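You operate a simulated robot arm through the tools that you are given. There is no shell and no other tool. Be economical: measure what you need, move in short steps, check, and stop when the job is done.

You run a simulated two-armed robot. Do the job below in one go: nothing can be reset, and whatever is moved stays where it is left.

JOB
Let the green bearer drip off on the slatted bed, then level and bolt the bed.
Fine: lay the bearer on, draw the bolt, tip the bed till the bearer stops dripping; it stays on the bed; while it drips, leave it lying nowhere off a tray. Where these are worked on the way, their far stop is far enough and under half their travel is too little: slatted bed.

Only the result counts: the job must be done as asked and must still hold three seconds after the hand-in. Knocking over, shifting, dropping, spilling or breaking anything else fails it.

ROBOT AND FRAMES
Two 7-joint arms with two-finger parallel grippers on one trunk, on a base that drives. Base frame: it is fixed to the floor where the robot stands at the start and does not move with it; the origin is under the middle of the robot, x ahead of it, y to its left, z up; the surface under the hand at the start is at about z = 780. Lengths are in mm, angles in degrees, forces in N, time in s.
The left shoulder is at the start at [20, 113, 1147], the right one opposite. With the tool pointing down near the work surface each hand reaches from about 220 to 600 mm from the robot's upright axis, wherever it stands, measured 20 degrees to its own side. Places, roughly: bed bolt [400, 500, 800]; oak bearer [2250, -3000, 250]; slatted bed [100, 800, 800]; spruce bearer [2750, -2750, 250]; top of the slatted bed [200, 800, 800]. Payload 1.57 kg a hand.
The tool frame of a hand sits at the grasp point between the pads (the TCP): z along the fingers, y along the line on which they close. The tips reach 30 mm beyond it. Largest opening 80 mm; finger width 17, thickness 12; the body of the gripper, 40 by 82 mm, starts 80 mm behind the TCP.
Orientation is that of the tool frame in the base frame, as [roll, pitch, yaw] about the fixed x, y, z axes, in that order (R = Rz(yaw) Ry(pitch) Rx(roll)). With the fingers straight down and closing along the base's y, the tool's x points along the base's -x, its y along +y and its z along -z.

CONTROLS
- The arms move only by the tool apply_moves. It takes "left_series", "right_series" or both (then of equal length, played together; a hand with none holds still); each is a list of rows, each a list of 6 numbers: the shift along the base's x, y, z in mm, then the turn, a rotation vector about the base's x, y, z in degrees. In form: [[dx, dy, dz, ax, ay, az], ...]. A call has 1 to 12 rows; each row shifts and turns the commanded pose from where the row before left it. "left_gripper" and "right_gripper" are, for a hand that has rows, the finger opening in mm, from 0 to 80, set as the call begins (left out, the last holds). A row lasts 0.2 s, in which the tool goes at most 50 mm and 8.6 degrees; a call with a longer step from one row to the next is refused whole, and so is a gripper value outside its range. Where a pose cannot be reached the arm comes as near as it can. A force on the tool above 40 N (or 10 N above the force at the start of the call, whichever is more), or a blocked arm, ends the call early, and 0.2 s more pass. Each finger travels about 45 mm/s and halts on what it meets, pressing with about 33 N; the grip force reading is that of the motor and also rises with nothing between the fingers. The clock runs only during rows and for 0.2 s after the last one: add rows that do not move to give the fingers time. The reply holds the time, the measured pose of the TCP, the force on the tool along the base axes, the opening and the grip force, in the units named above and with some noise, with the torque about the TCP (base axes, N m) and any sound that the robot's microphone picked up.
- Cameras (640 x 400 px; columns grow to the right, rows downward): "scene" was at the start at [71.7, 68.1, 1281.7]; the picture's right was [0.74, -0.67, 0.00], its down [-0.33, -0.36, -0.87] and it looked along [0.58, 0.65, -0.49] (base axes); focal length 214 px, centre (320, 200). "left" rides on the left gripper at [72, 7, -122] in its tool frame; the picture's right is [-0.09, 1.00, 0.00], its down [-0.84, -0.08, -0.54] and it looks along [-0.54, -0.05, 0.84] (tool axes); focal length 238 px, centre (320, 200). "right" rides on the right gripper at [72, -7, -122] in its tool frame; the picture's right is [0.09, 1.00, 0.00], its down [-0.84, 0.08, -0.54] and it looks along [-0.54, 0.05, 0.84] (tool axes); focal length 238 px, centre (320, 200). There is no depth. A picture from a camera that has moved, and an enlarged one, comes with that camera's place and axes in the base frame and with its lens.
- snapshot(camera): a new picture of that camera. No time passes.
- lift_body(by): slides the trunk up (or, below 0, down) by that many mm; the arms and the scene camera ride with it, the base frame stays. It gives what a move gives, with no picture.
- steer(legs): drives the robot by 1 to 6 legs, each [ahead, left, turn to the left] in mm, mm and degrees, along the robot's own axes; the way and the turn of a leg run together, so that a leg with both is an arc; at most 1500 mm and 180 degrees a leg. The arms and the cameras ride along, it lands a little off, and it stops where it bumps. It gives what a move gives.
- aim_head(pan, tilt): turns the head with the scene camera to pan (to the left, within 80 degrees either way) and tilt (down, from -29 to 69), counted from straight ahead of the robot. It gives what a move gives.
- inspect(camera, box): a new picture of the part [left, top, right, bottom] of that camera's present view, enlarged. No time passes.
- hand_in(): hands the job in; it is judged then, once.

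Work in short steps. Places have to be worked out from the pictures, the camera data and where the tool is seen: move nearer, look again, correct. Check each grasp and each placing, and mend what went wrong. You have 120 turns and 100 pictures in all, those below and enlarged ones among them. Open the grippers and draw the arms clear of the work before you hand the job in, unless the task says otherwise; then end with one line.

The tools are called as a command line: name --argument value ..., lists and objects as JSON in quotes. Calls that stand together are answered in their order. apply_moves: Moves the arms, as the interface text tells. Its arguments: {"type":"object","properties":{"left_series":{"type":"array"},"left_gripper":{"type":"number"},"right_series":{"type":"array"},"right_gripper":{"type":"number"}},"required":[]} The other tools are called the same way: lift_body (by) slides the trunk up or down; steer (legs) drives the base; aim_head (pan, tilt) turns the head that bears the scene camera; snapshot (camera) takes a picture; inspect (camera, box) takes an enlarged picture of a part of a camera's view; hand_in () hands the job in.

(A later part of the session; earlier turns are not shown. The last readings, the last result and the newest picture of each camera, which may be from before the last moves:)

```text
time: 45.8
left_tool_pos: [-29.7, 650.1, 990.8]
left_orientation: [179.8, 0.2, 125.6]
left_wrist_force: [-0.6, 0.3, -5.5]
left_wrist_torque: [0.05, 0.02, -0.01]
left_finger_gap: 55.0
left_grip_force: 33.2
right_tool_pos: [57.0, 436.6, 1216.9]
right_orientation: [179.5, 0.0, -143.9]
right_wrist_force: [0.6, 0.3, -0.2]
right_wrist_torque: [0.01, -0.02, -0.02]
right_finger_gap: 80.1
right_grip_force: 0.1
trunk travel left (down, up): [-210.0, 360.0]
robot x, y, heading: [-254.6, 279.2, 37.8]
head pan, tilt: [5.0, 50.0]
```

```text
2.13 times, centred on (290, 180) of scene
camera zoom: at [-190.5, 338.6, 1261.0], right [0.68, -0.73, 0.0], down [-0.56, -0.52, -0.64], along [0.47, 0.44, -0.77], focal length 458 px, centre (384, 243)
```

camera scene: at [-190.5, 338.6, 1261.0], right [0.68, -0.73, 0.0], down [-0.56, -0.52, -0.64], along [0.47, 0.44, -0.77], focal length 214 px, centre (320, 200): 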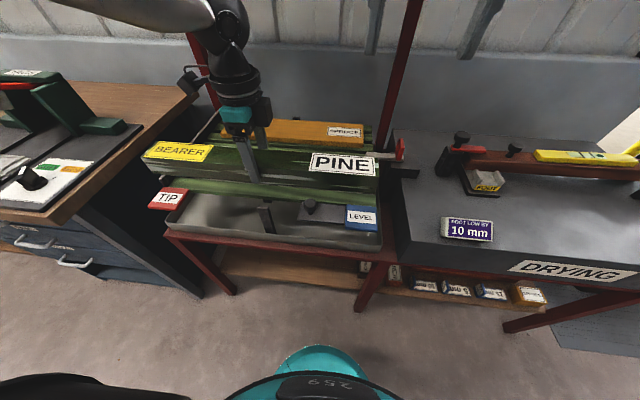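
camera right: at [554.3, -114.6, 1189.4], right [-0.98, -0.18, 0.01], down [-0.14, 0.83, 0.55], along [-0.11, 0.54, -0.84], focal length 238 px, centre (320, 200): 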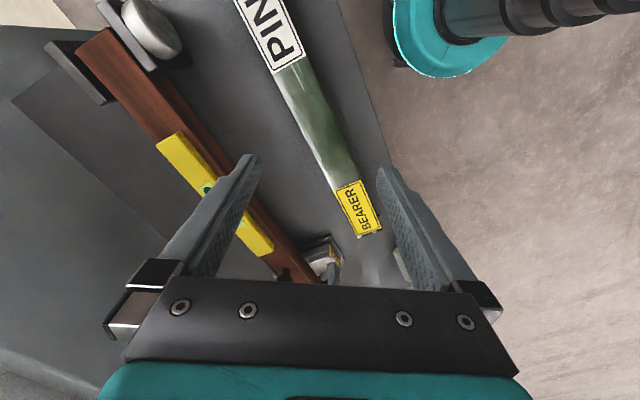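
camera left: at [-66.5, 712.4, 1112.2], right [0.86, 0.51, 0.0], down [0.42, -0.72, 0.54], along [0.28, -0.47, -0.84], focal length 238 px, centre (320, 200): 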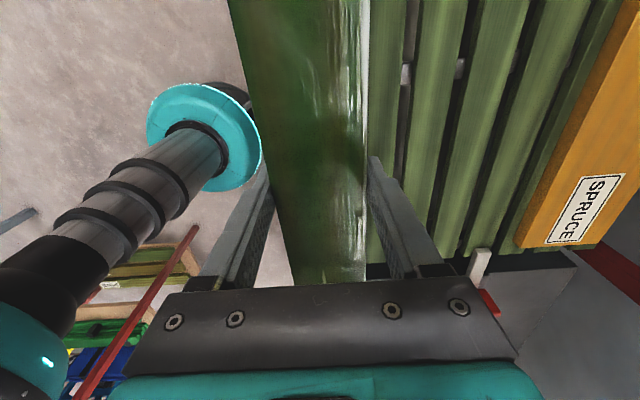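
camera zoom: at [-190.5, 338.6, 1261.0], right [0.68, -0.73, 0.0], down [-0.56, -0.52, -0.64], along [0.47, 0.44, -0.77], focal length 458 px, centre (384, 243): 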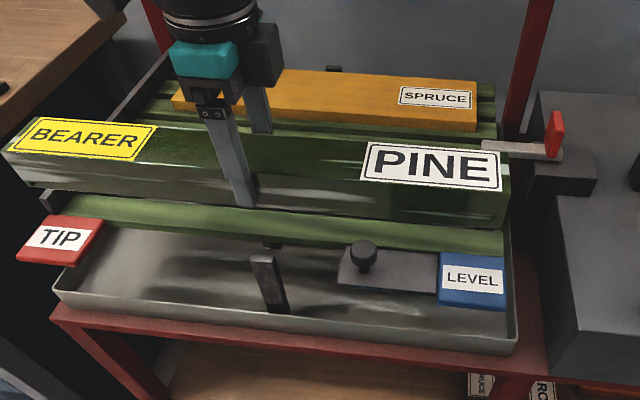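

Slats run h≈431–660 (free, in the robot-aligned frame), l≈267–823; I'm aiming for h 520, l 560. I drive ahead 60, left 28, then extend the arm.

steer --legs '[[60, 28, 0]]'

lift_body --by -90

```text
time: 46.8
left_tool_pos: [-1.2, 710.1, 990.2]
left_orientation: [179.9, 0.2, 125.7]
left_wrist_force: [0.0, 1.4, -6.7]
left_wrist_torque: [-0.03, 0.02, 0.02]
left_finger_gap: 54.8
left_grip_force: 33.1
right_tool_pos: [87.0, 497.4, 1216.4]
right_orientation: [179.5, -0.1, -143.9]
right_wrist_force: [-0.4, 0.0, 0.4]
right_wrist_torque: [-0.04, 0.01, 0.01]
right_finger_gap: 79.9
right_grip_force: 0.1
trunk travel left (down, up): [-210.0, 360.0]
robot x, y, heading: [-229.8, 339.5, 37.8]
head pan, tilt: [5.0, 50.0]
```

```text
time: 48.0
left_tool_pos: [-1.7, 707.9, 900.6]
left_orientation: [179.9, 0.2, 125.7]
left_wrist_force: [-0.5, -0.3, -5.6]
left_wrist_torque: [0.01, 0.01, 0.0]
left_finger_gap: 54.8
left_grip_force: 33.0
right_tool_pos: [86.5, 494.1, 1127.0]
right_orientation: [179.5, 0.0, -143.9]
right_wrist_force: [0.5, 0.8, 0.7]
right_wrist_torque: [-0.02, 0.03, 0.01]
right_finger_gap: 79.8
right_grip_force: 0.0
trunk travel left (down, up): [-120.0, 450.0]
robot x, y, heading: [-225.7, 339.2, 37.8]
head pan, tilt: [5.0, 50.0]
```

TCP now at h≈433, l≈561. I extend 87 mm forward.

apply_moves --left_series '[[17.2, 13.3, 0, 0, 0, 0], [17.2, 13.3, 0, 0, 0, 0], [17.2, 13.3, 0, 0, 0, 0], [17.2, 13.3, 0, 0, 0, 0], [0, 0, 0, 0, 0, 0]]'

snapshot --camera "left"

inspect --camera "scene" --box '[140, 70, 440, 250]'

```text
time: 49.2
left_tool_pos: [52.4, 761.2, 902.4]
left_orientation: [179.8, 0.3, 125.7]
left_wrist_force: [0.8, 0.0, -6.4]
left_wrist_torque: [0.01, -0.01, -0.03]
left_finger_gap: 54.9
left_grip_force: 32.9
left hand out of reach, approached as far as the arm can: row 4
right_tool_pos: [86.1, 495.4, 1126.8]
right_orientation: [179.6, 0.0, -144.0]
right_wrist_force: [-0.6, 0.7, 0.7]
right_wrist_torque: [-0.01, -0.01, 0.0]
right_finger_gap: 80.1
right_grip_force: 0.0
trunk travel left (down, up): [-120.0, 450.0]
robot x, y, heading: [-228.3, 342.7, 37.8]
head pan, tilt: [5.0, 50.0]
```

```text
64 pictures are left
camera left: at [16.0, 823.6, 1024.9], right [0.86, 0.51, 0.0], down [0.42, -0.72, 0.55], along [0.28, -0.47, -0.84], focal length 238 px, centre (320, 200)
```

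left: 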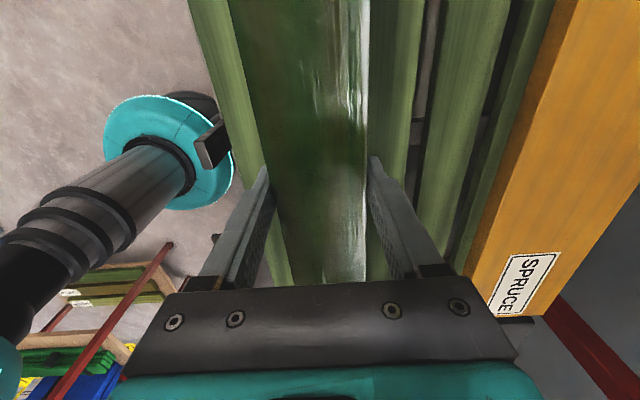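

```text
2.13 times, centred on (290, 160) of scene
camera zoom: at [-161.7, 397.0, 1171.0], right [0.68, -0.73, 0.0], down [-0.56, -0.52, -0.64], along [0.47, 0.44, -0.77], focal length 458 px, centre (384, 285)
```

zoom: 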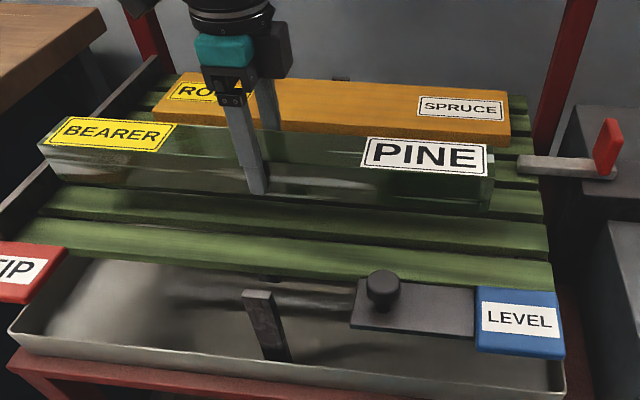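

Good position, with the spruce well clear. I lower with the trunk (keeping the arm posture), 40 mm first.

lift_body --by -40

inspect --camera "scene" --box '[140, 70, 440, 250]'

```text
time: 50.0
left_tool_pos: [52.4, 760.3, 862.5]
left_orientation: [179.7, 0.3, 125.7]
left_wrist_force: [0.5, 0.0, -6.1]
left_wrist_torque: [0.03, -0.01, 0.0]
left_finger_gap: 54.7
left_grip_force: 33.5
right_tool_pos: [85.9, 494.9, 1085.7]
right_orientation: [179.4, 0.1, -144.0]
right_wrist_force: [-0.1, -0.2, 0.7]
right_wrist_torque: [-0.02, -0.01, 0.03]
right_finger_gap: 80.0
right_grip_force: 0.1
trunk travel left (down, up): [-80.0, 490.0]
robot x, y, heading: [-231.3, 338.7, 37.6]
head pan, tilt: [5.0, 50.0]
```

```text
2.13 times, centred on (290, 160) of scene
camera zoom: at [-161.8, 396.9, 1131.0], right [0.68, -0.73, 0.0], down [-0.56, -0.52, -0.64], along [0.47, 0.44, -0.77], focal length 458 px, centre (384, 285)
```

zoom: 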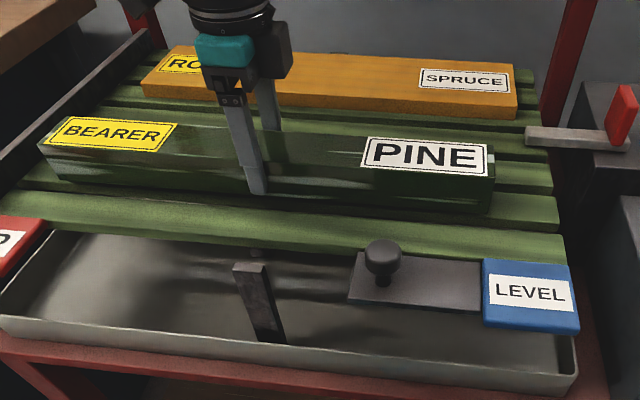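

Close above the slats now. I step down in small trunk moves, reading the force.

lift_body --by -10

apply_moves --left_series '[[0, 0, -4, 0, 0, 0], [0, 0, 0, 0, 0, 0]]'

inspect --camera "scene" --box '[140, 70, 440, 250]'

```text
time: 50.6
left_tool_pos: [51.9, 761.1, 854.5]
left_orientation: [179.5, 0.3, 125.7]
left_wrist_force: [-2.9, 0.9, 7.0]
left_wrist_torque: [-0.11, 0.46, -0.18]
left_finger_gap: 55.0
left_grip_force: 33.1
right_tool_pos: [86.1, 494.3, 1077.3]
right_orientation: [179.4, 0.1, -143.9]
right_wrist_force: [-0.4, -0.6, 0.0]
right_wrist_torque: [0.02, 0.02, -0.04]
right_finger_gap: 80.1
right_grip_force: 0.1
trunk travel left (down, up): [-70.0, 500.0]
robot x, y, heading: [-224.8, 337.6, 37.9]
head pan, tilt: [5.0, 50.0]
```

```text
time: 51.2
left_tool_pos: [52.9, 760.0, 852.7]
left_orientation: [179.4, 0.4, 125.7]
left_wrist_force: [-0.1, 1.7, 27.4]
left_wrist_torque: [-0.59, 0.65, 0.13]
left_finger_gap: 54.8
left_grip_force: 32.9
right_tool_pos: [85.9, 494.1, 1076.9]
right_orientation: [179.5, 0.1, -144.0]
right_wrist_force: [-0.6, -0.7, 0.1]
right_wrist_torque: [0.01, -0.01, 0.03]
right_finger_gap: 79.8
right_grip_force: 0.2
trunk travel left (down, up): [-70.0, 500.0]
robot x, y, heading: [-230.4, 338.6, 38.0]
head pan, tilt: [5.0, 50.0]
```

```text
2.13 times, centred on (290, 160) of scene
camera zoom: at [-162.7, 395.5, 1121.3], right [0.68, -0.73, 0.0], down [-0.56, -0.52, -0.64], along [0.47, 0.44, -0.77], focal length 458 px, centre (384, 285)
```

zoom: 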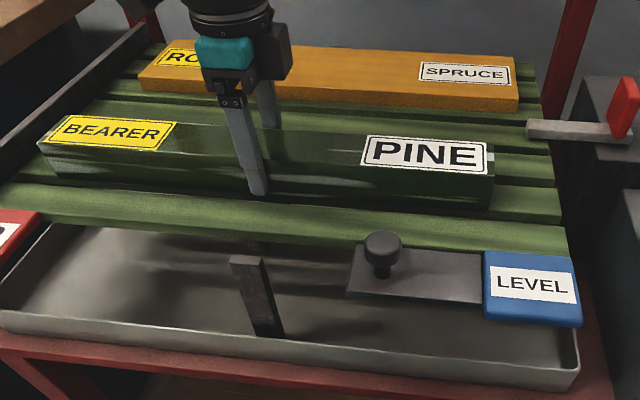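

Contact at TCP z≈853 with 34 N of support: it rests on the slats. I relieve 3 mm, open, and raise.

apply_moves --left_series '[[0, 0, 3, 0, 0, 0], [0, 0, 0, 0, 0, 0]]'

apply_moves --left_series '[[0, 0, 0, 0, 0, 0], [0, 0, 0, 0, 0, 0], [0, 0, 0, 0, 0, 0], [0, 0, 0, 0, 0, 0], [0, 0, 25, 0, 0, 0], [0, 0, 40, 0, 0, 0], [0, 0, 40, 0, 0, 0], [0, 0, 40, 0, 0, 0]]' --left_gripper 80

inspect --camera "scene" --box '[140, 70, 440, 250]'

```text
time: 51.8
left_tool_pos: [52.9, 761.2, 852.9]
left_orientation: [179.6, 0.3, 125.8]
left_wrist_force: [4.6, 1.4, 11.7]
left_wrist_torque: [-0.82, -0.17, 0.4]
left_finger_gap: 55.1
left_grip_force: 33.4
right_tool_pos: [85.9, 494.4, 1078.2]
right_orientation: [179.4, 0.0, -143.9]
right_wrist_force: [0.4, -0.1, 0.3]
right_wrist_torque: [0.02, 0.01, 0.04]
right_finger_gap: 80.0
right_grip_force: 0.1
trunk travel left (down, up): [-70.0, 500.0]
robot x, y, heading: [-225.3, 338.1, 37.5]
head pan, tilt: [5.0, 50.0]
```

```text
time: 53.6
left_tool_pos: [41.2, 757.5, 995.0]
left_orientation: [179.7, 0.2, 125.7]
left_wrist_force: [-0.2, 0.1, -0.7]
left_wrist_torque: [0.01, -0.03, 0.01]
left_finger_gap: 80.0
left_grip_force: 0.1
left hand out of reach, approached as far as the arm can: row 8
right_tool_pos: [87.1, 494.7, 1076.6]
right_orientation: [179.5, 0.2, -144.0]
right_wrist_force: [0.7, 0.3, 0.4]
right_wrist_torque: [-0.01, -0.02, 0.04]
right_finger_gap: 80.1
right_grip_force: 0.1
trunk travel left (down, up): [-70.0, 500.0]
robot x, y, heading: [-227.9, 337.8, 37.8]
head pan, tilt: [5.0, 50.0]
```

```text
2.13 times, centred on (290, 160) of scene
camera zoom: at [-162.0, 396.5, 1121.1], right [0.68, -0.73, 0.0], down [-0.56, -0.52, -0.64], along [0.47, 0.44, -0.77], focal length 458 px, centre (384, 285)
```

zoom: 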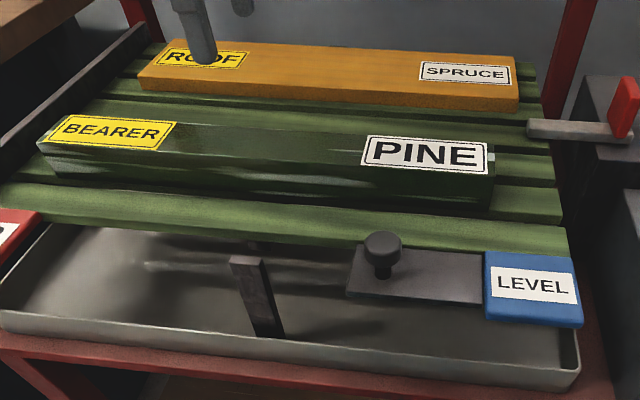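

The bearer lies on the slats. Next the bolt: its red handle is near (370,525,840). I retract the left hand and bring the right hand up near the bolt to look.

apply_moves --left_series '[[-30, -23, 10, 0, 0, 0], [-30, -23, 20, 0, 0, 0], [-30, -23, 20, 0, 0, 0], [-30, -23, 20, 0, 0, 0], [0, 0, 0, 0, 0, 0], [0, 0, 0, 0, 0, 0]]' --right_series '[[33, -5, -10, 0, 0, 0], [33, -5, -10, 0, 0, 0], [33, -5, -10, 0, 0, 0], [33, -5, -10, 0, 0, 0], [33, -5, -10, 0, 0, 0], [33, -5, -10, 0, 0, 0]]'

snapshot --camera "right"

snapshot --camera "scene"

```text
time: 55.0
left_tool_pos: [-79.2, 668.0, 1062.1]
left_orientation: [179.8, 0.3, 125.5]
left_wrist_force: [0.4, 0.2, 0.0]
left_wrist_torque: [0.02, -0.03, 0.01]
left_finger_gap: 79.9
left_grip_force: 0.1
right_tool_pos: [284.8, 465.4, 1018.1]
right_orientation: [179.4, 0.0, -144.0]
right_wrist_force: [0.3, 0.3, -0.3]
right_wrist_torque: [0.0, -0.05, -0.05]
right_finger_gap: 79.9
right_grip_force: 0.1
trunk travel left (down, up): [-70.0, 500.0]
robot x, y, heading: [-228.8, 336.8, 37.6]
head pan, tilt: [5.0, 50.0]
```

```text
59 pictures are left
camera right: at [232.3, 416.4, 1140.2], right [-0.66, 0.75, 0.01], down [0.63, 0.55, 0.54], along [0.4, 0.36, -0.84], focal length 238 px, centre (320, 200)
```

right: 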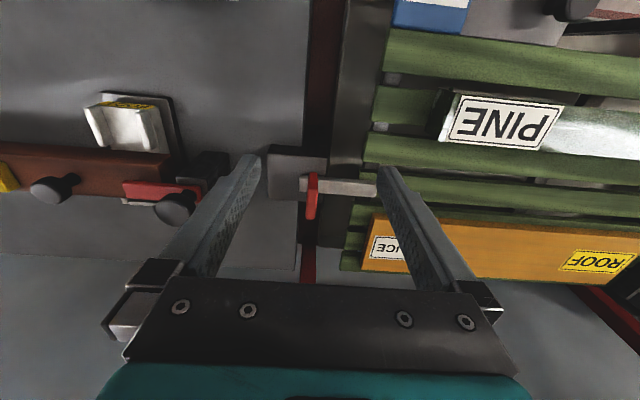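

```text
58 pictures are left
camera scene: at [-161.7, 396.8, 1121.0], right [0.68, -0.73, 0.0], down [-0.56, -0.52, -0.64], along [0.47, 0.44, -0.77], focal length 214 px, centre (320, 200)
```

scene: 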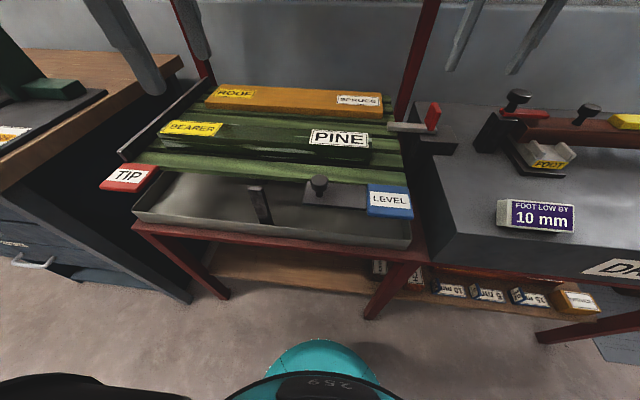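

The right camera sees the bolt clearly: thin red plate, bar pointing at the bed. I enlarge to measure.

inspect --camera "right" --box '[240, 130, 420, 250]'

inspect --camera "scene" --box '[370, 80, 490, 170]'

```text
3.33 times, centred on (330, 190) of right
camera zoom: at [232.3, 416.4, 1140.2], right [-0.66, 0.75, 0.01], down [0.63, 0.55, 0.54], along [0.4, 0.36, -0.84], focal length 794 px, centre (287, 233)
```

zoom: 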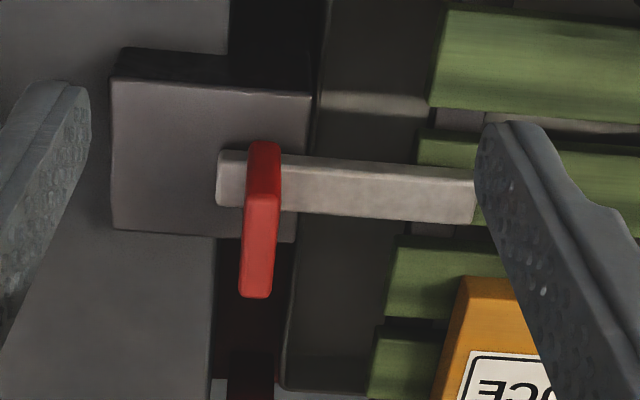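

```text
4.44 times, centred on (430, 125) of scene
camera zoom: at [-161.7, 396.8, 1121.0], right [0.68, -0.73, 0.0], down [-0.56, -0.52, -0.64], along [0.47, 0.44, -0.77], focal length 953 px, centre (-169, 533)
```

zoom: 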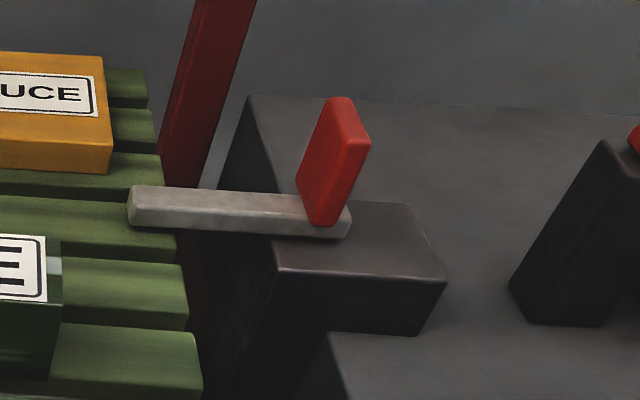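

Handle top centre triangulates to about (374,530,870). It is ~630 mm from my axis, so I drive 50 ahead and 90 right for reach.

steer --legs '[[0, -90, 0], [50, 0, 0]]'

```text
time: 56.6
left_tool_pos: [16.3, 628.3, 1061.6]
left_orientation: [179.8, 0.3, 125.8]
left_wrist_force: [0.5, 1.4, 0.3]
left_wrist_torque: [-0.02, 0.0, 0.03]
left_finger_gap: 79.8
left_grip_force: 0.1
right_tool_pos: [379.9, 426.8, 1017.3]
right_orientation: [179.5, -0.2, -143.9]
right_wrist_force: [-0.1, 0.7, -0.1]
right_wrist_torque: [0.0, -0.02, -0.05]
right_finger_gap: 79.9
right_grip_force: 0.1
trunk travel left (down, up): [-70.0, 500.0]
robot x, y, heading: [-133.4, 296.0, 38.1]
head pan, tilt: [5.0, 50.0]
```

Now I move the right hand over the handle at z≈940 and look.

apply_moves --right_series '[[-2, 35, -20, 0, 0, 0], [-2, 34, -29, 0, 0, 0], [-2, 34, -29, 0, 0, 0], [0, 0, 0, 0, 0, 0]]'

snapshot --camera "right"

aim_head --pan -5 --tilt 40

snapshot --camera "scene"

```text
time: 57.6
left_tool_pos: [16.0, 628.8, 1062.2]
left_orientation: [179.7, 0.4, 125.8]
left_wrist_force: [-0.3, 0.7, -0.9]
left_wrist_torque: [-0.04, -0.03, 0.0]
left_finger_gap: 80.1
left_grip_force: 0.1
right_tool_pos: [371.9, 527.2, 940.2]
right_orientation: [179.5, 0.0, -143.9]
right_wrist_force: [0.4, 0.2, 1.1]
right_wrist_torque: [-0.03, 0.01, -0.04]
right_finger_gap: 79.9
right_grip_force: 0.1
trunk travel left (down, up): [-70.0, 500.0]
robot x, y, heading: [-136.8, 294.3, 37.9]
head pan, tilt: [5.0, 50.0]
```

```text
55 pictures are left
camera right: at [319.4, 479.0, 1063.0], right [-0.66, 0.75, 0.01], down [0.63, 0.55, 0.54], along [0.4, 0.36, -0.84], focal length 238 px, centre (320, 200)
```

right: 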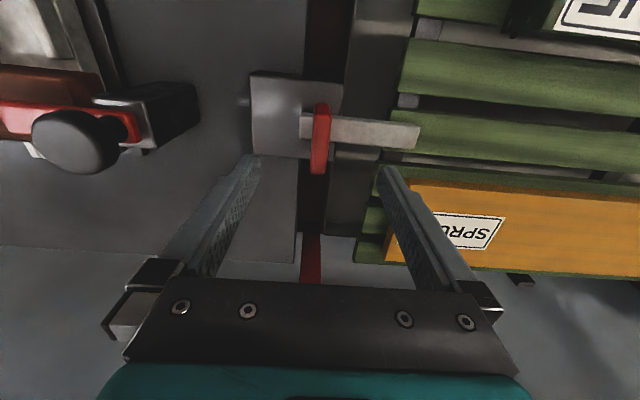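

```text
time: 58.4
left_tool_pos: [16.2, 629.0, 1062.8]
left_orientation: [179.7, 0.2, 125.8]
left_wrist_force: [0.4, -0.8, 0.1]
left_wrist_torque: [-0.06, -0.02, -0.01]
left_finger_gap: 80.0
left_grip_force: 0.0
right_tool_pos: [371.9, 527.2, 941.2]
right_orientation: [179.5, 0.0, -143.9]
right_wrist_force: [-0.6, 0.7, 0.9]
right_wrist_torque: [-0.03, -0.01, 0.0]
right_finger_gap: 80.1
right_grip_force: 0.1
trunk travel left (down, up): [-70.0, 500.0]
robot x, y, heading: [-135.0, 299.2, 37.9]
head pan, tilt: [-5.0, 40.0]
```

```text
54 pictures are left
camera scene: at [-52.3, 350.7, 1135.2], right [0.54, -0.84, 0.0], down [-0.54, -0.35, -0.77], along [0.64, 0.42, -0.64], focal length 214 px, centre (320, 200)
```

scene: 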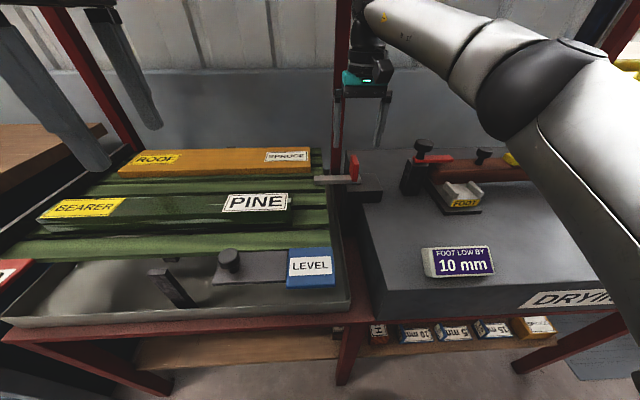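

Aligned within a few mm. I descend to z≈866 and close on the handle.

apply_moves --right_series '[[0, 0, -30, 0, 0, 0], [0, 0, -30, 0, 0, 0], [0, 0, -14, 0, 0, 0], [0, 0, 0, 0, 0, 0]]'

snapshot --camera "right"

inspect --camera "scene" --box '[290, 80, 430, 220]'

```text
time: 59.4
left_tool_pos: [15.9, 628.4, 1061.6]
left_orientation: [179.7, 0.2, 125.8]
left_wrist_force: [-1.0, 0.1, -0.6]
left_wrist_torque: [-0.02, -0.02, -0.03]
left_finger_gap: 80.0
left_grip_force: 0.0
right_tool_pos: [373.4, 530.0, 867.0]
right_orientation: [179.5, -0.1, -143.9]
right_wrist_force: [-0.5, -0.4, -0.4]
right_wrist_torque: [0.02, 0.03, 0.0]
right_finger_gap: 79.8
right_grip_force: 0.1
trunk travel left (down, up): [-70.0, 500.0]
robot x, y, heading: [-131.6, 292.3, 37.6]
head pan, tilt: [-5.0, 40.0]
```

```text
53 pictures are left
camera right: at [320.5, 480.4, 989.4], right [-0.66, 0.75, 0.01], down [0.63, 0.55, 0.54], along [0.4, 0.36, -0.84], focal length 238 px, centre (320, 200)
```

right: 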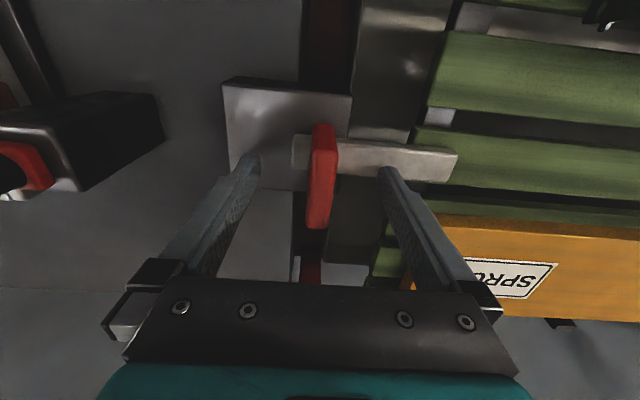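

```text
2.86 times, centred on (360, 150) of scene
camera zoom: at [-52.3, 350.6, 1135.2], right [0.54, -0.84, 0.0], down [-0.54, -0.35, -0.77], along [0.64, 0.42, -0.64], focal length 613 px, centre (206, 343)
```

zoom: 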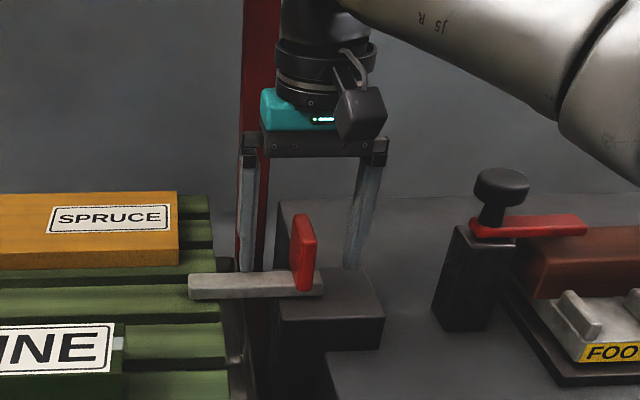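

Fingers straddle the handle. Close and pull along the bar's axis away from the bed.

apply_moves --right_series '[[0, 0, 0, 0, 0, 0], [0, 0, 0, 0, 0, 0], [0, 0, 0, 0, 0, 0], [0, 0, 0, 0, 0, 0], [0, 0, 0, 0, 0, 0]]' --right_gripper 0

apply_moves --right_series '[[5.9, -8.1, 0, 0, 0, 0], [5.9, -8.1, 0, 0, 0, 0], [5.9, -8.1, 0, 0, 0, 0], [5.9, -8.1, 0, 0, 0, 0], [5.9, -8.1, 0, 0, 0, 0], [5.9, -8.1, 0, 0, 0, 0], [0, 0, 0, 0, 0, 0]]'

inspect --camera "scene" --box '[200, 80, 440, 230]'

```text
time: 60.6
left_tool_pos: [16.5, 627.3, 1062.6]
left_orientation: [179.6, 0.2, 125.8]
left_wrist_force: [-0.9, 0.2, 0.3]
left_wrist_torque: [0.01, 0.01, 0.01]
left_finger_gap: 79.9
left_grip_force: 0.1
right_tool_pos: [373.8, 529.2, 866.6]
right_orientation: [179.6, -0.1, -144.0]
right_wrist_force: [1.4, -0.8, 1.1]
right_wrist_torque: [-0.78, -0.51, -0.27]
right_finger_gap: 14.2
right_grip_force: 23.6
trunk travel left (down, up): [-70.0, 500.0]
robot x, y, heading: [-133.0, 296.8, 37.9]
head pan, tilt: [-5.0, 40.0]
```

```text
time: 62.0
left_tool_pos: [14.9, 630.3, 1061.4]
left_orientation: [179.7, 0.3, 126.1]
left_wrist_force: [0.6, 0.9, 0.8]
left_wrist_torque: [0.04, 0.02, 0.02]
left_finger_gap: 80.1
left_grip_force: 0.0
right_tool_pos: [399.0, 494.6, 867.6]
right_orientation: [178.2, 0.3, -142.4]
right_wrist_force: [-3.5, 9.1, 0.5]
right_wrist_torque: [-1.12, -0.45, -0.54]
right_finger_gap: 15.1
right_grip_force: 31.2
trunk travel left (down, up): [-70.0, 500.0]
robot x, y, heading: [-131.8, 297.3, 38.0]
head pan, tilt: [-5.0, 40.0]
stopped in row 7 (right hand): the force on the tool passed its limit at 43 N (the readings are from after the stop); the commanded pose is now the measured one
```

```text
2.67 times, centred on (320, 155) of scene
camera zoom: at [-52.9, 352.1, 1135.2], right [0.55, -0.84, 0.0], down [-0.54, -0.35, -0.77], along [0.64, 0.42, -0.64], focal length 572 px, centre (320, 320)
```

zoom: 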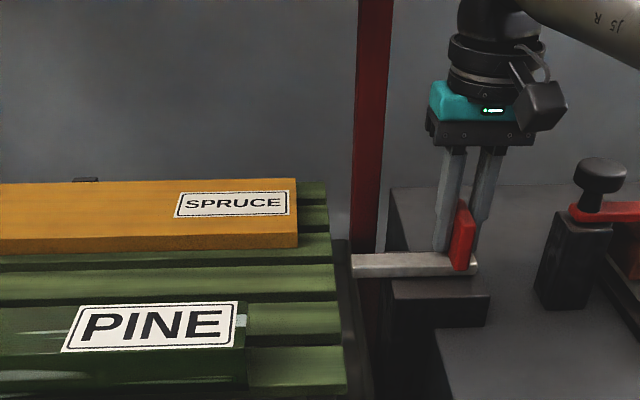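

The bolt moved 43 mm to its far stop and is clear of the bed. I release and lift the right hand.

apply_moves --right_series '[[0, 0, 0, 0, 0, 0], [0, 0, 0, 0, 0, 0], [0, 0, 0, 0, 0, 0], [0, 0, 0, 0, 0, 0], [0, 0, 30, 0, 0, 0], [0, 0, 40, 0, 0, 0], [0, 0, 40, 0, 0, 0]]' --right_gripper 60

snapshot --camera "scene"

```text
time: 63.6
left_tool_pos: [15.1, 629.4, 1061.9]
left_orientation: [179.7, 0.3, 126.0]
left_wrist_force: [0.4, 0.5, -0.2]
left_wrist_torque: [0.02, 0.05, -0.01]
left_finger_gap: 80.0
left_grip_force: 0.0
right_tool_pos: [399.4, 490.9, 978.3]
right_orientation: [178.4, 0.2, -142.6]
right_wrist_force: [0.4, -0.1, -0.4]
right_wrist_torque: [-0.01, 0.03, 0.01]
right_finger_gap: 60.2
right_grip_force: 0.0
trunk travel left (down, up): [-70.0, 500.0]
robot x, y, heading: [-137.9, 298.7, 37.8]
head pan, tilt: [-5.0, 40.0]
```

```text
50 pictures are left
camera scene: at [-52.9, 351.4, 1135.3], right [0.55, -0.84, 0.0], down [-0.54, -0.35, -0.77], along [0.64, 0.42, -0.64], focal length 214 px, centre (320, 200)
```

scene: 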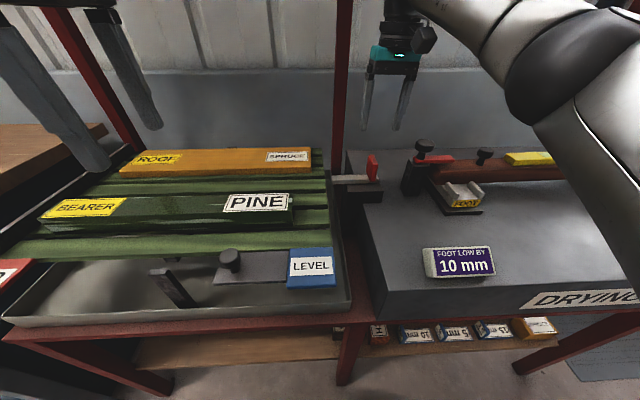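

The bed stays level. I inspect the knob, plate and pads at the front to see how the bed is tipped.

inspect --camera "scene" --box '[130, 220, 360, 330]'

snapshot --camera "left"

```text
2.78 times, centred on (245, 275) of scene
camera zoom: at [-52.9, 351.4, 1135.3], right [0.55, -0.84, 0.0], down [-0.54, -0.35, -0.77], along [0.64, 0.42, -0.64], focal length 597 px, centre (529, -9)
```

zoom: 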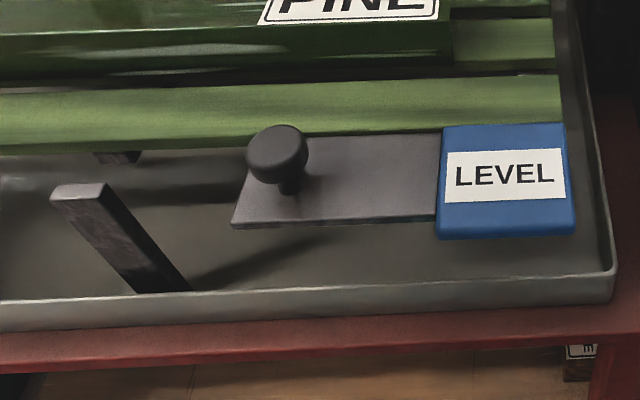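

```text
48 pictures are left
camera left: at [-22.0, 691.3, 1184.1], right [0.86, 0.51, 0.01], down [0.42, -0.72, 0.55], along [0.28, -0.47, -0.84], focal length 238 px, centre (320, 200)
```

left: 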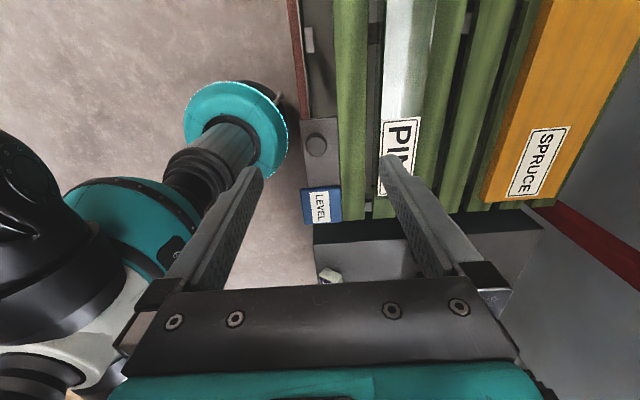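

The pads and plate are fixed to the bed, so pressing TIP should tip it. I retract the right hand, back off, and drive left so the left hand comes above the TIP pad near (−190,898,815).

apply_moves --right_series '[[-30, -23, 15, 0, 0, 0], [-30, -23, 15, 0, 0, 0], [-30, -23, 15, 0, 0, 0], [-30, -23, 15, 0, 0, 0], [-30, -23, 15, 0, 0, 0]]'

steer --legs '[[-60, 0, 0], [0, 340, 0]]'

aim_head --pan 0 --tilt 45

snapshot --camera "scene"

snapshot --camera "left"

```text
time: 64.8
left_tool_pos: [14.6, 629.2, 1062.2]
left_orientation: [179.7, 0.2, 125.9]
left_wrist_force: [0.0, 0.4, 0.1]
left_wrist_torque: [0.06, -0.02, 0.0]
left_finger_gap: 80.1
left_grip_force: 0.1
right_tool_pos: [247.9, 376.9, 1051.7]
right_orientation: [178.4, 0.1, -142.7]
right_wrist_force: [0.2, 0.0, 0.5]
right_wrist_torque: [0.02, 0.02, 0.0]
right_finger_gap: 60.0
right_grip_force: 0.1
trunk travel left (down, up): [-70.0, 500.0]
robot x, y, heading: [-134.8, 302.3, 37.8]
head pan, tilt: [-5.0, 40.0]
```

```text
time: 67.6
left_tool_pos: [-241.8, 856.7, 1061.9]
left_orientation: [179.7, 0.1, 126.3]
left_wrist_force: [0.1, -0.2, 0.5]
left_wrist_torque: [-0.02, -0.01, 0.03]
left_finger_gap: 80.2
left_grip_force: 0.0
right_tool_pos: [-8.2, 607.7, 1052.2]
right_orientation: [178.4, 0.1, -142.5]
right_wrist_force: [0.0, -0.4, 0.1]
right_wrist_torque: [-0.03, -0.01, 0.02]
right_finger_gap: 59.8
right_grip_force: 0.0
trunk travel left (down, up): [-70.0, 500.0]
robot x, y, heading: [-389.4, 527.3, 38.1]
head pan, tilt: [-5.0, 40.0]
```

```text
time: 68.2
left_tool_pos: [-241.7, 858.4, 1062.1]
left_orientation: [179.6, 0.2, 126.3]
left_wrist_force: [0.4, 0.6, 0.0]
left_wrist_torque: [-0.01, 0.0, 0.02]
left_finger_gap: 79.9
left_grip_force: 0.0
right_tool_pos: [-7.6, 608.7, 1051.8]
right_orientation: [178.3, 0.2, -142.6]
right_wrist_force: [0.0, -0.1, 0.2]
right_wrist_torque: [0.03, -0.02, -0.01]
right_finger_gap: 60.0
right_grip_force: 0.1
trunk travel left (down, up): [-70.0, 500.0]
robot x, y, heading: [-392.6, 530.9, 38.2]
head pan, tilt: [0.0, 45.0]
```

```text
47 pictures are left
camera scene: at [-315.7, 583.4, 1128.0], right [0.62, -0.79, 0.0], down [-0.56, -0.44, -0.71], along [0.56, 0.44, -0.71], focal length 214 px, centre (320, 200)
```

scene: 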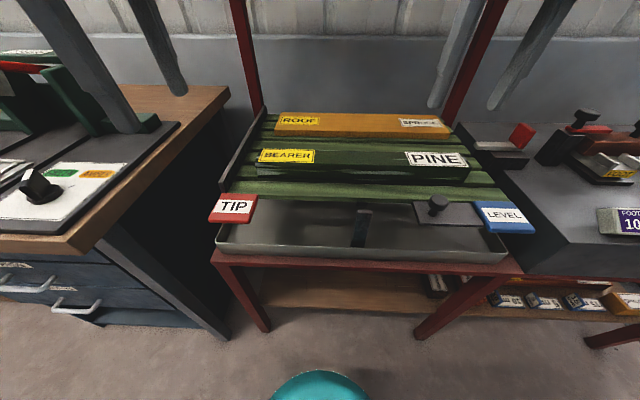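

```text
46 pictures are left
camera left: at [-278.6, 919.7, 1184.1], right [0.86, 0.51, 0.01], down [0.43, -0.72, 0.55], along [0.28, -0.47, -0.84], focal length 238 px, centre (320, 200)
```

left: 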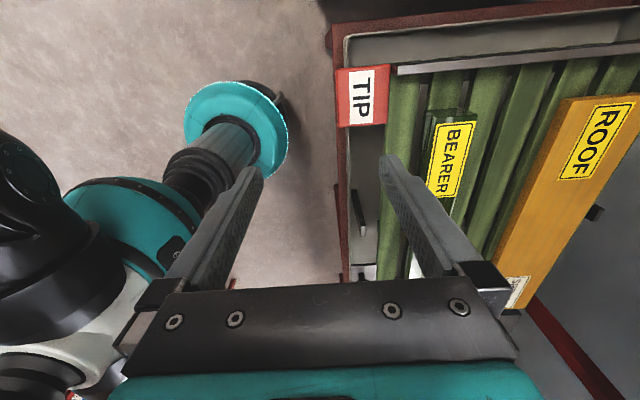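

TIP pad centre at (−194,898). I close the left fingers and come down over it to just above contact.

apply_moves --left_series '[[16, 13, -30, 0, 0, 0], [16, 13, -45, 0, 0, 0], [16, 13, -45, 0, 0, 0], [0, 0, -45, 0, 0, 0], [0, 0, -30, 0, 0, 0], [0, 0, 0, 0, 0, 0]]' --left_gripper 0

snapshot --camera "scene"

snapshot --camera "left"

```text
time: 69.7
left_tool_pos: [-193.3, 899.1, 866.3]
left_orientation: [179.6, 0.3, 126.1]
left_wrist_force: [-0.4, -0.2, -1.0]
left_wrist_torque: [0.01, -0.03, 0.01]
left_finger_gap: 0.1
left_grip_force: 20.8
right_tool_pos: [-7.2, 608.1, 1052.5]
right_orientation: [178.4, 0.1, -142.5]
right_wrist_force: [0.2, -0.1, -0.2]
right_wrist_torque: [-0.03, 0.02, 0.0]
right_finger_gap: 60.0
right_grip_force: 0.0
trunk travel left (down, up): [-70.0, 500.0]
robot x, y, heading: [-387.4, 529.2, 38.3]
head pan, tilt: [0.0, 45.0]
```

```text
45 pictures are left
camera scene: at [-315.7, 583.5, 1128.0], right [0.62, -0.79, 0.0], down [-0.56, -0.44, -0.71], along [0.56, 0.44, -0.71], focal length 214 px, centre (320, 200)
```

scene: 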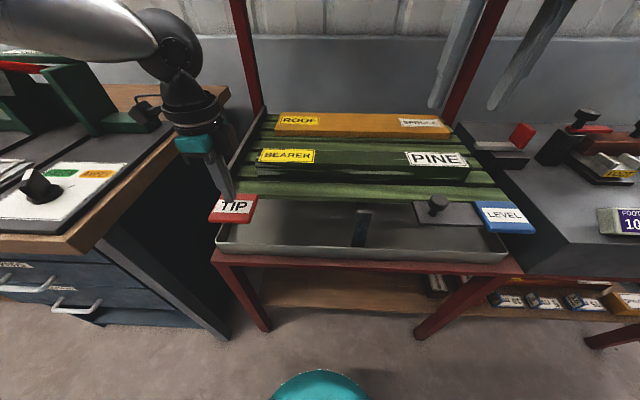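

```text
44 pictures are left
camera left: at [-229.5, 958.5, 988.2], right [0.86, 0.51, 0.01], down [0.43, -0.72, 0.55], along [0.28, -0.47, -0.84], focal length 238 px, centre (320, 200)
```

left: 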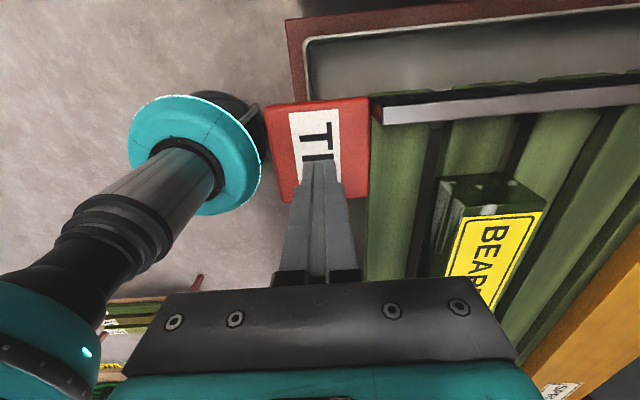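

The tips are over the pad. I press down slowly.

apply_moves --left_series '[[0, 0, -10, 0, 0, 0], [0, 0, -6, 0, 0, 0], [0, 0, -6, 0, 0, 0], [0, 0, -6, 0, 0, 0], [0, 0, -6, 0, 0, 0], [0, 0, -6, 0, 0, 0], [0, 0, 0, 0, 0, 0]]'

snapshot --camera "scene"

```text
time: 71.2
left_tool_pos: [-194.1, 896.9, 826.6]
left_orientation: [179.8, 0.3, 126.2]
left_wrist_force: [-0.2, 1.8, 2.6]
left_wrist_torque: [0.02, 0.01, 0.03]
left_finger_gap: 0.0
left_grip_force: 21.3
right_tool_pos: [-6.0, 607.5, 1051.4]
right_orientation: [178.4, 0.2, -142.4]
right_wrist_force: [-0.8, 0.2, -0.3]
right_wrist_torque: [0.02, 0.03, -0.03]
right_finger_gap: 59.9
right_grip_force: 0.1
trunk travel left (down, up): [-70.0, 500.0]
robot x, y, heading: [-388.6, 527.0, 38.5]
head pan, tilt: [0.0, 45.0]
```

```text
43 pictures are left
camera scene: at [-315.8, 583.4, 1128.0], right [0.62, -0.79, 0.0], down [-0.56, -0.44, -0.71], along [0.56, 0.44, -0.71], focal length 214 px, centre (320, 200)
```

scene: 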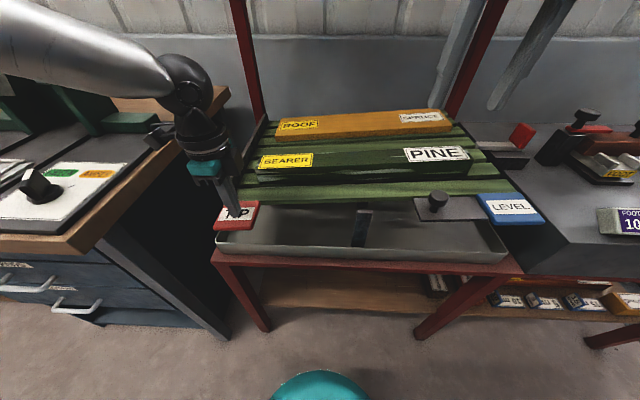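

The bed tips with only ~3 N. I continue down in small steps.

apply_moves --left_series '[[0, 0, -5, 0, 0, 0], [0, 0, -5, 0, 0, 0], [0, 0, -5, 0, 0, 0], [0, 0, -5, 0, 0, 0], [0, 0, 0, 0, 0, 0]]'

snapshot --camera "scene"

```text
time: 72.5
left_tool_pos: [-194.2, 897.7, 807.6]
left_orientation: [179.6, 0.1, 126.1]
left_wrist_force: [1.2, 0.8, 2.7]
left_wrist_torque: [-0.01, -0.01, -0.03]
left_finger_gap: 0.1
left_grip_force: 21.6
right_tool_pos: [-8.0, 607.8, 1052.7]
right_orientation: [178.4, 0.1, -142.5]
right_wrist_force: [-0.1, -0.3, 0.7]
right_wrist_torque: [-0.02, -0.01, 0.03]
right_finger_gap: 60.0
right_grip_force: 0.0
trunk travel left (down, up): [-70.0, 500.0]
robot x, y, heading: [-386.4, 527.5, 38.2]
head pan, tilt: [0.0, 45.0]
```

```text
42 pictures are left
camera scene: at [-315.7, 583.3, 1128.0], right [0.62, -0.79, 0.0], down [-0.56, -0.44, -0.71], along [0.56, 0.44, -0.71], focal length 214 px, centre (320, 200)
```

scene: 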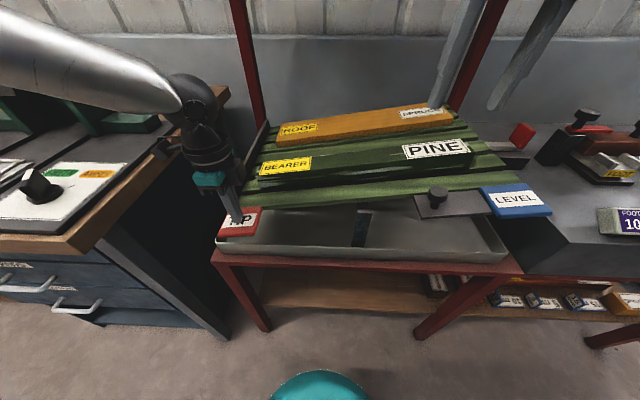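

About 8° tipped and nothing slides. Continue to the stop.

apply_moves --left_series '[[0, 0, -5, 0, 0, 0], [0, 0, -5, 0, 0, 0], [0, 0, -5, 0, 0, 0], [0, 0, -5, 0, 0, 0], [0, 0, 0, 0, 0, 0]]'

snapshot --camera "scene"

```text
time: 73.7
left_tool_pos: [-192.5, 898.5, 791.7]
left_orientation: [179.3, 0.3, 126.2]
left_wrist_force: [-4.9, -0.5, 13.4]
left_wrist_torque: [-0.14, 0.07, 0.03]
left_finger_gap: 0.2
left_grip_force: 21.7
right_tool_pos: [-7.8, 606.9, 1051.9]
right_orientation: [178.4, 0.2, -142.3]
right_wrist_force: [-0.6, -0.7, -0.2]
right_wrist_torque: [-0.02, -0.01, 0.02]
right_finger_gap: 59.8
right_grip_force: 0.0
trunk travel left (down, up): [-70.0, 500.0]
robot x, y, heading: [-391.2, 526.5, 38.5]
head pan, tilt: [0.0, 45.0]
stopped in row 5 (left hand): the force on the tool passed its limit at 41 N (the readings are from after the stop); the commanded pose is now the measured one
```

```text
41 pictures are left
camera scene: at [-316.7, 582.8, 1127.9], right [0.62, -0.78, 0.0], down [-0.55, -0.44, -0.71], along [0.56, 0.44, -0.71], focal length 214 px, centre (320, 200)
```

scene: 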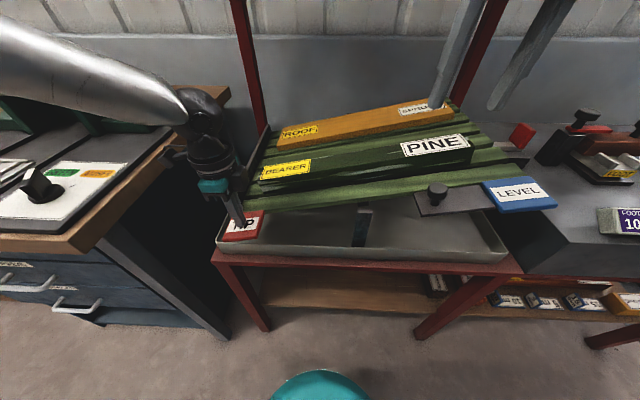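

At the far stop. I hold here and check the bearer for dripping.

inspect --camera "scene" --box '[210, 90, 500, 260]'

apply_moves --left_series '[[0, 0, 0, 0, 0, 0], [0, 0, 0, 0, 0, 0], [0, 0, 0, 0, 0, 0], [0, 0, 0, 0, 0, 0], [0, 0, 0, 0, 0, 0], [0, 0, 0, 0, 0, 0], [0, 0, 0, 0, 0, 0], [0, 0, 0, 0, 0, 0], [0, 0, 0, 0, 0, 0], [0, 0, 0, 0, 0, 0], [0, 0, 0, 0, 0, 0], [0, 0, 0, 0, 0, 0]]'

inspect --camera "scene" --box '[210, 90, 500, 260]'

```text
2.21 times, centred on (355, 175) of scene
camera zoom: at [-316.7, 582.8, 1127.9], right [0.62, -0.78, 0.0], down [-0.55, -0.44, -0.71], along [0.56, 0.44, -0.71], focal length 473 px, centre (243, 255)
```

zoom: 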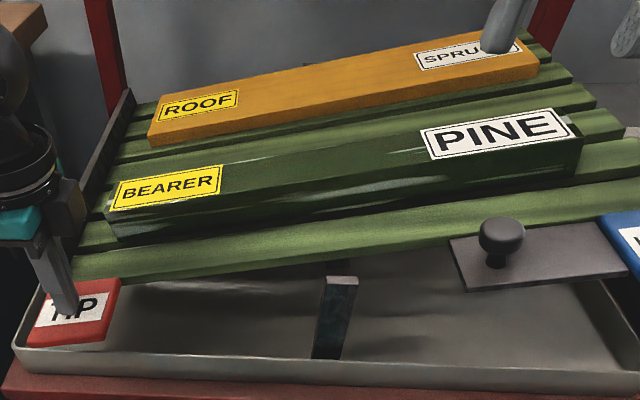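

```text
time: 76.3
left_tool_pos: [-194.8, 898.2, 791.1]
left_orientation: [179.1, 0.2, 126.3]
left_wrist_force: [-4.5, 2.0, 29.0]
left_wrist_torque: [-0.15, 0.02, 0.13]
left_finger_gap: 0.0
left_grip_force: 21.1
right_tool_pos: [-8.6, 607.1, 1052.7]
right_orientation: [178.4, 0.2, -142.4]
right_wrist_force: [0.2, -0.5, -0.5]
right_wrist_torque: [-0.01, 0.0, -0.02]
right_finger_gap: 59.8
right_grip_force: 0.2
trunk travel left (down, up): [-70.0, 500.0]
robot x, y, heading: [-389.1, 528.2, 38.3]
head pan, tilt: [0.0, 45.0]
```

```text
2.21 times, centred on (355, 175) of scene
camera zoom: at [-317.0, 582.3, 1128.2], right [0.62, -0.79, 0.0], down [-0.55, -0.44, -0.71], along [0.56, 0.44, -0.71], focal length 473 px, centre (243, 255)
```

zoom: 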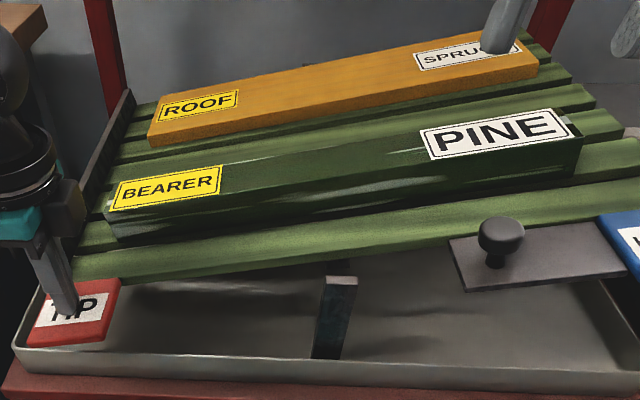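

No droplets clearly visible yet; the wet gloss may be changing. I keep holding longer and compare.

apply_moves --left_series '[[0, 0, 0, 0, 0, 0], [0, 0, 0, 0, 0, 0], [0, 0, 0, 0, 0, 0], [0, 0, 0, 0, 0, 0], [0, 0, 0, 0, 0, 0], [0, 0, 0, 0, 0, 0], [0, 0, 0, 0, 0, 0], [0, 0, 0, 0, 0, 0], [0, 0, 0, 0, 0, 0], [0, 0, 0, 0, 0, 0], [0, 0, 0, 0, 0, 0], [0, 0, 0, 0, 0, 0]]'

apply_moves --left_series '[[0, 0, 0, 0, 0, 0], [0, 0, 0, 0, 0, 0], [0, 0, 0, 0, 0, 0], [0, 0, 0, 0, 0, 0], [0, 0, 0, 0, 0, 0], [0, 0, 0, 0, 0, 0], [0, 0, 0, 0, 0, 0], [0, 0, 0, 0, 0, 0], [0, 0, 0, 0, 0, 0], [0, 0, 0, 0, 0, 0], [0, 0, 0, 0, 0, 0], [0, 0, 0, 0, 0, 0]]'

apply_moves --left_series '[[0, 0, 0, 0, 0, 0], [0, 0, 0, 0, 0, 0], [0, 0, 0, 0, 0, 0], [0, 0, 0, 0, 0, 0], [0, 0, 0, 0, 0, 0], [0, 0, 0, 0, 0, 0], [0, 0, 0, 0, 0, 0], [0, 0, 0, 0, 0, 0], [0, 0, 0, 0, 0, 0], [0, 0, 0, 0, 0, 0], [0, 0, 0, 0, 0, 0], [0, 0, 0, 0, 0, 0]]'

inspect --camera "scene" --box '[210, 90, 500, 260]'

inspect --camera "left" --box '[320, 0, 640, 300]'

```text
time: 78.9
left_tool_pos: [-193.0, 896.7, 790.4]
left_orientation: [179.2, 0.1, 126.3]
left_wrist_force: [-4.5, 2.7, 29.1]
left_wrist_torque: [-0.12, -0.01, -0.05]
left_finger_gap: 0.1
left_grip_force: 21.4
right_tool_pos: [-8.8, 608.1, 1052.7]
right_orientation: [178.4, 0.1, -142.5]
right_wrist_force: [1.0, -1.0, -0.3]
right_wrist_torque: [0.0, 0.04, 0.01]
right_finger_gap: 60.0
right_grip_force: 0.1
trunk travel left (down, up): [-70.0, 500.0]
robot x, y, heading: [-390.8, 522.5, 38.2]
head pan, tilt: [0.0, 45.0]
```

```text
time: 81.5
left_tool_pos: [-193.8, 897.8, 791.5]
left_orientation: [179.3, 0.2, 126.2]
left_wrist_force: [-3.1, 3.1, 28.6]
left_wrist_torque: [-0.15, -0.01, -0.06]
left_finger_gap: 0.1
left_grip_force: 21.1
right_tool_pos: [-7.8, 607.0, 1053.4]
right_orientation: [178.4, 0.2, -142.4]
right_wrist_force: [-0.2, 0.3, -0.7]
right_wrist_torque: [0.0, 0.01, 0.01]
right_finger_gap: 60.1
right_grip_force: 0.0
trunk travel left (down, up): [-70.0, 500.0]
robot x, y, heading: [-384.8, 529.0, 38.3]
head pan, tilt: [0.0, 45.0]
```

```text
time: 84.1
left_tool_pos: [-192.9, 897.1, 791.4]
left_orientation: [179.2, 0.2, 126.2]
left_wrist_force: [-3.9, 2.8, 30.2]
left_wrist_torque: [-0.11, -0.03, -0.03]
left_finger_gap: 0.0
left_grip_force: 21.1
right_tool_pos: [-9.1, 607.3, 1052.0]
right_orientation: [178.4, 0.2, -142.4]
right_wrist_force: [-0.4, 0.5, 0.0]
right_wrist_torque: [0.01, -0.03, -0.02]
right_finger_gap: 60.0
right_grip_force: 0.1
trunk travel left (down, up): [-70.0, 500.0]
robot x, y, heading: [-386.7, 529.8, 38.1]
head pan, tilt: [0.0, 45.0]
```

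```text
2.21 times, centred on (355, 175) of scene
camera zoom: at [-316.9, 582.4, 1128.2], right [0.62, -0.79, 0.0], down [-0.55, -0.44, -0.71], along [0.56, 0.44, -0.71], focal length 473 px, centre (243, 255)
```

zoom: 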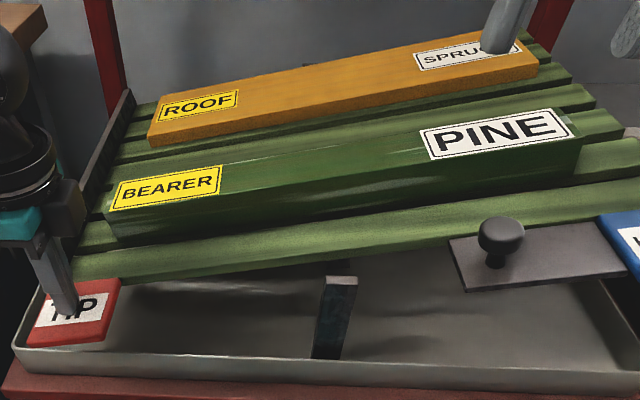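

```text
1.33 times, centred on (480, 150) of left
camera zoom: at [-230.7, 958.6, 913.1], right [0.86, 0.51, 0.01], down [0.43, -0.72, 0.54], along [0.29, -0.46, -0.84], focal length 318 px, centre (107, 267)
```

zoom: 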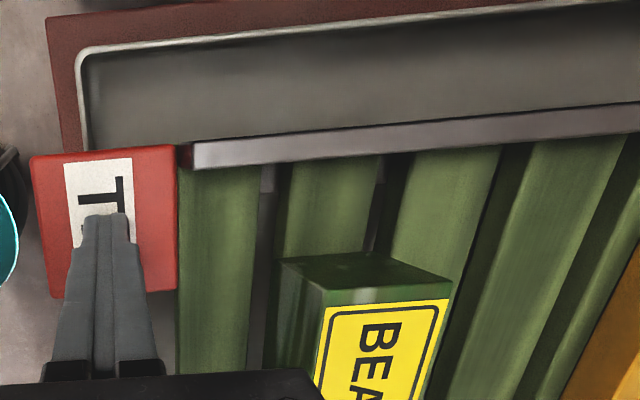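

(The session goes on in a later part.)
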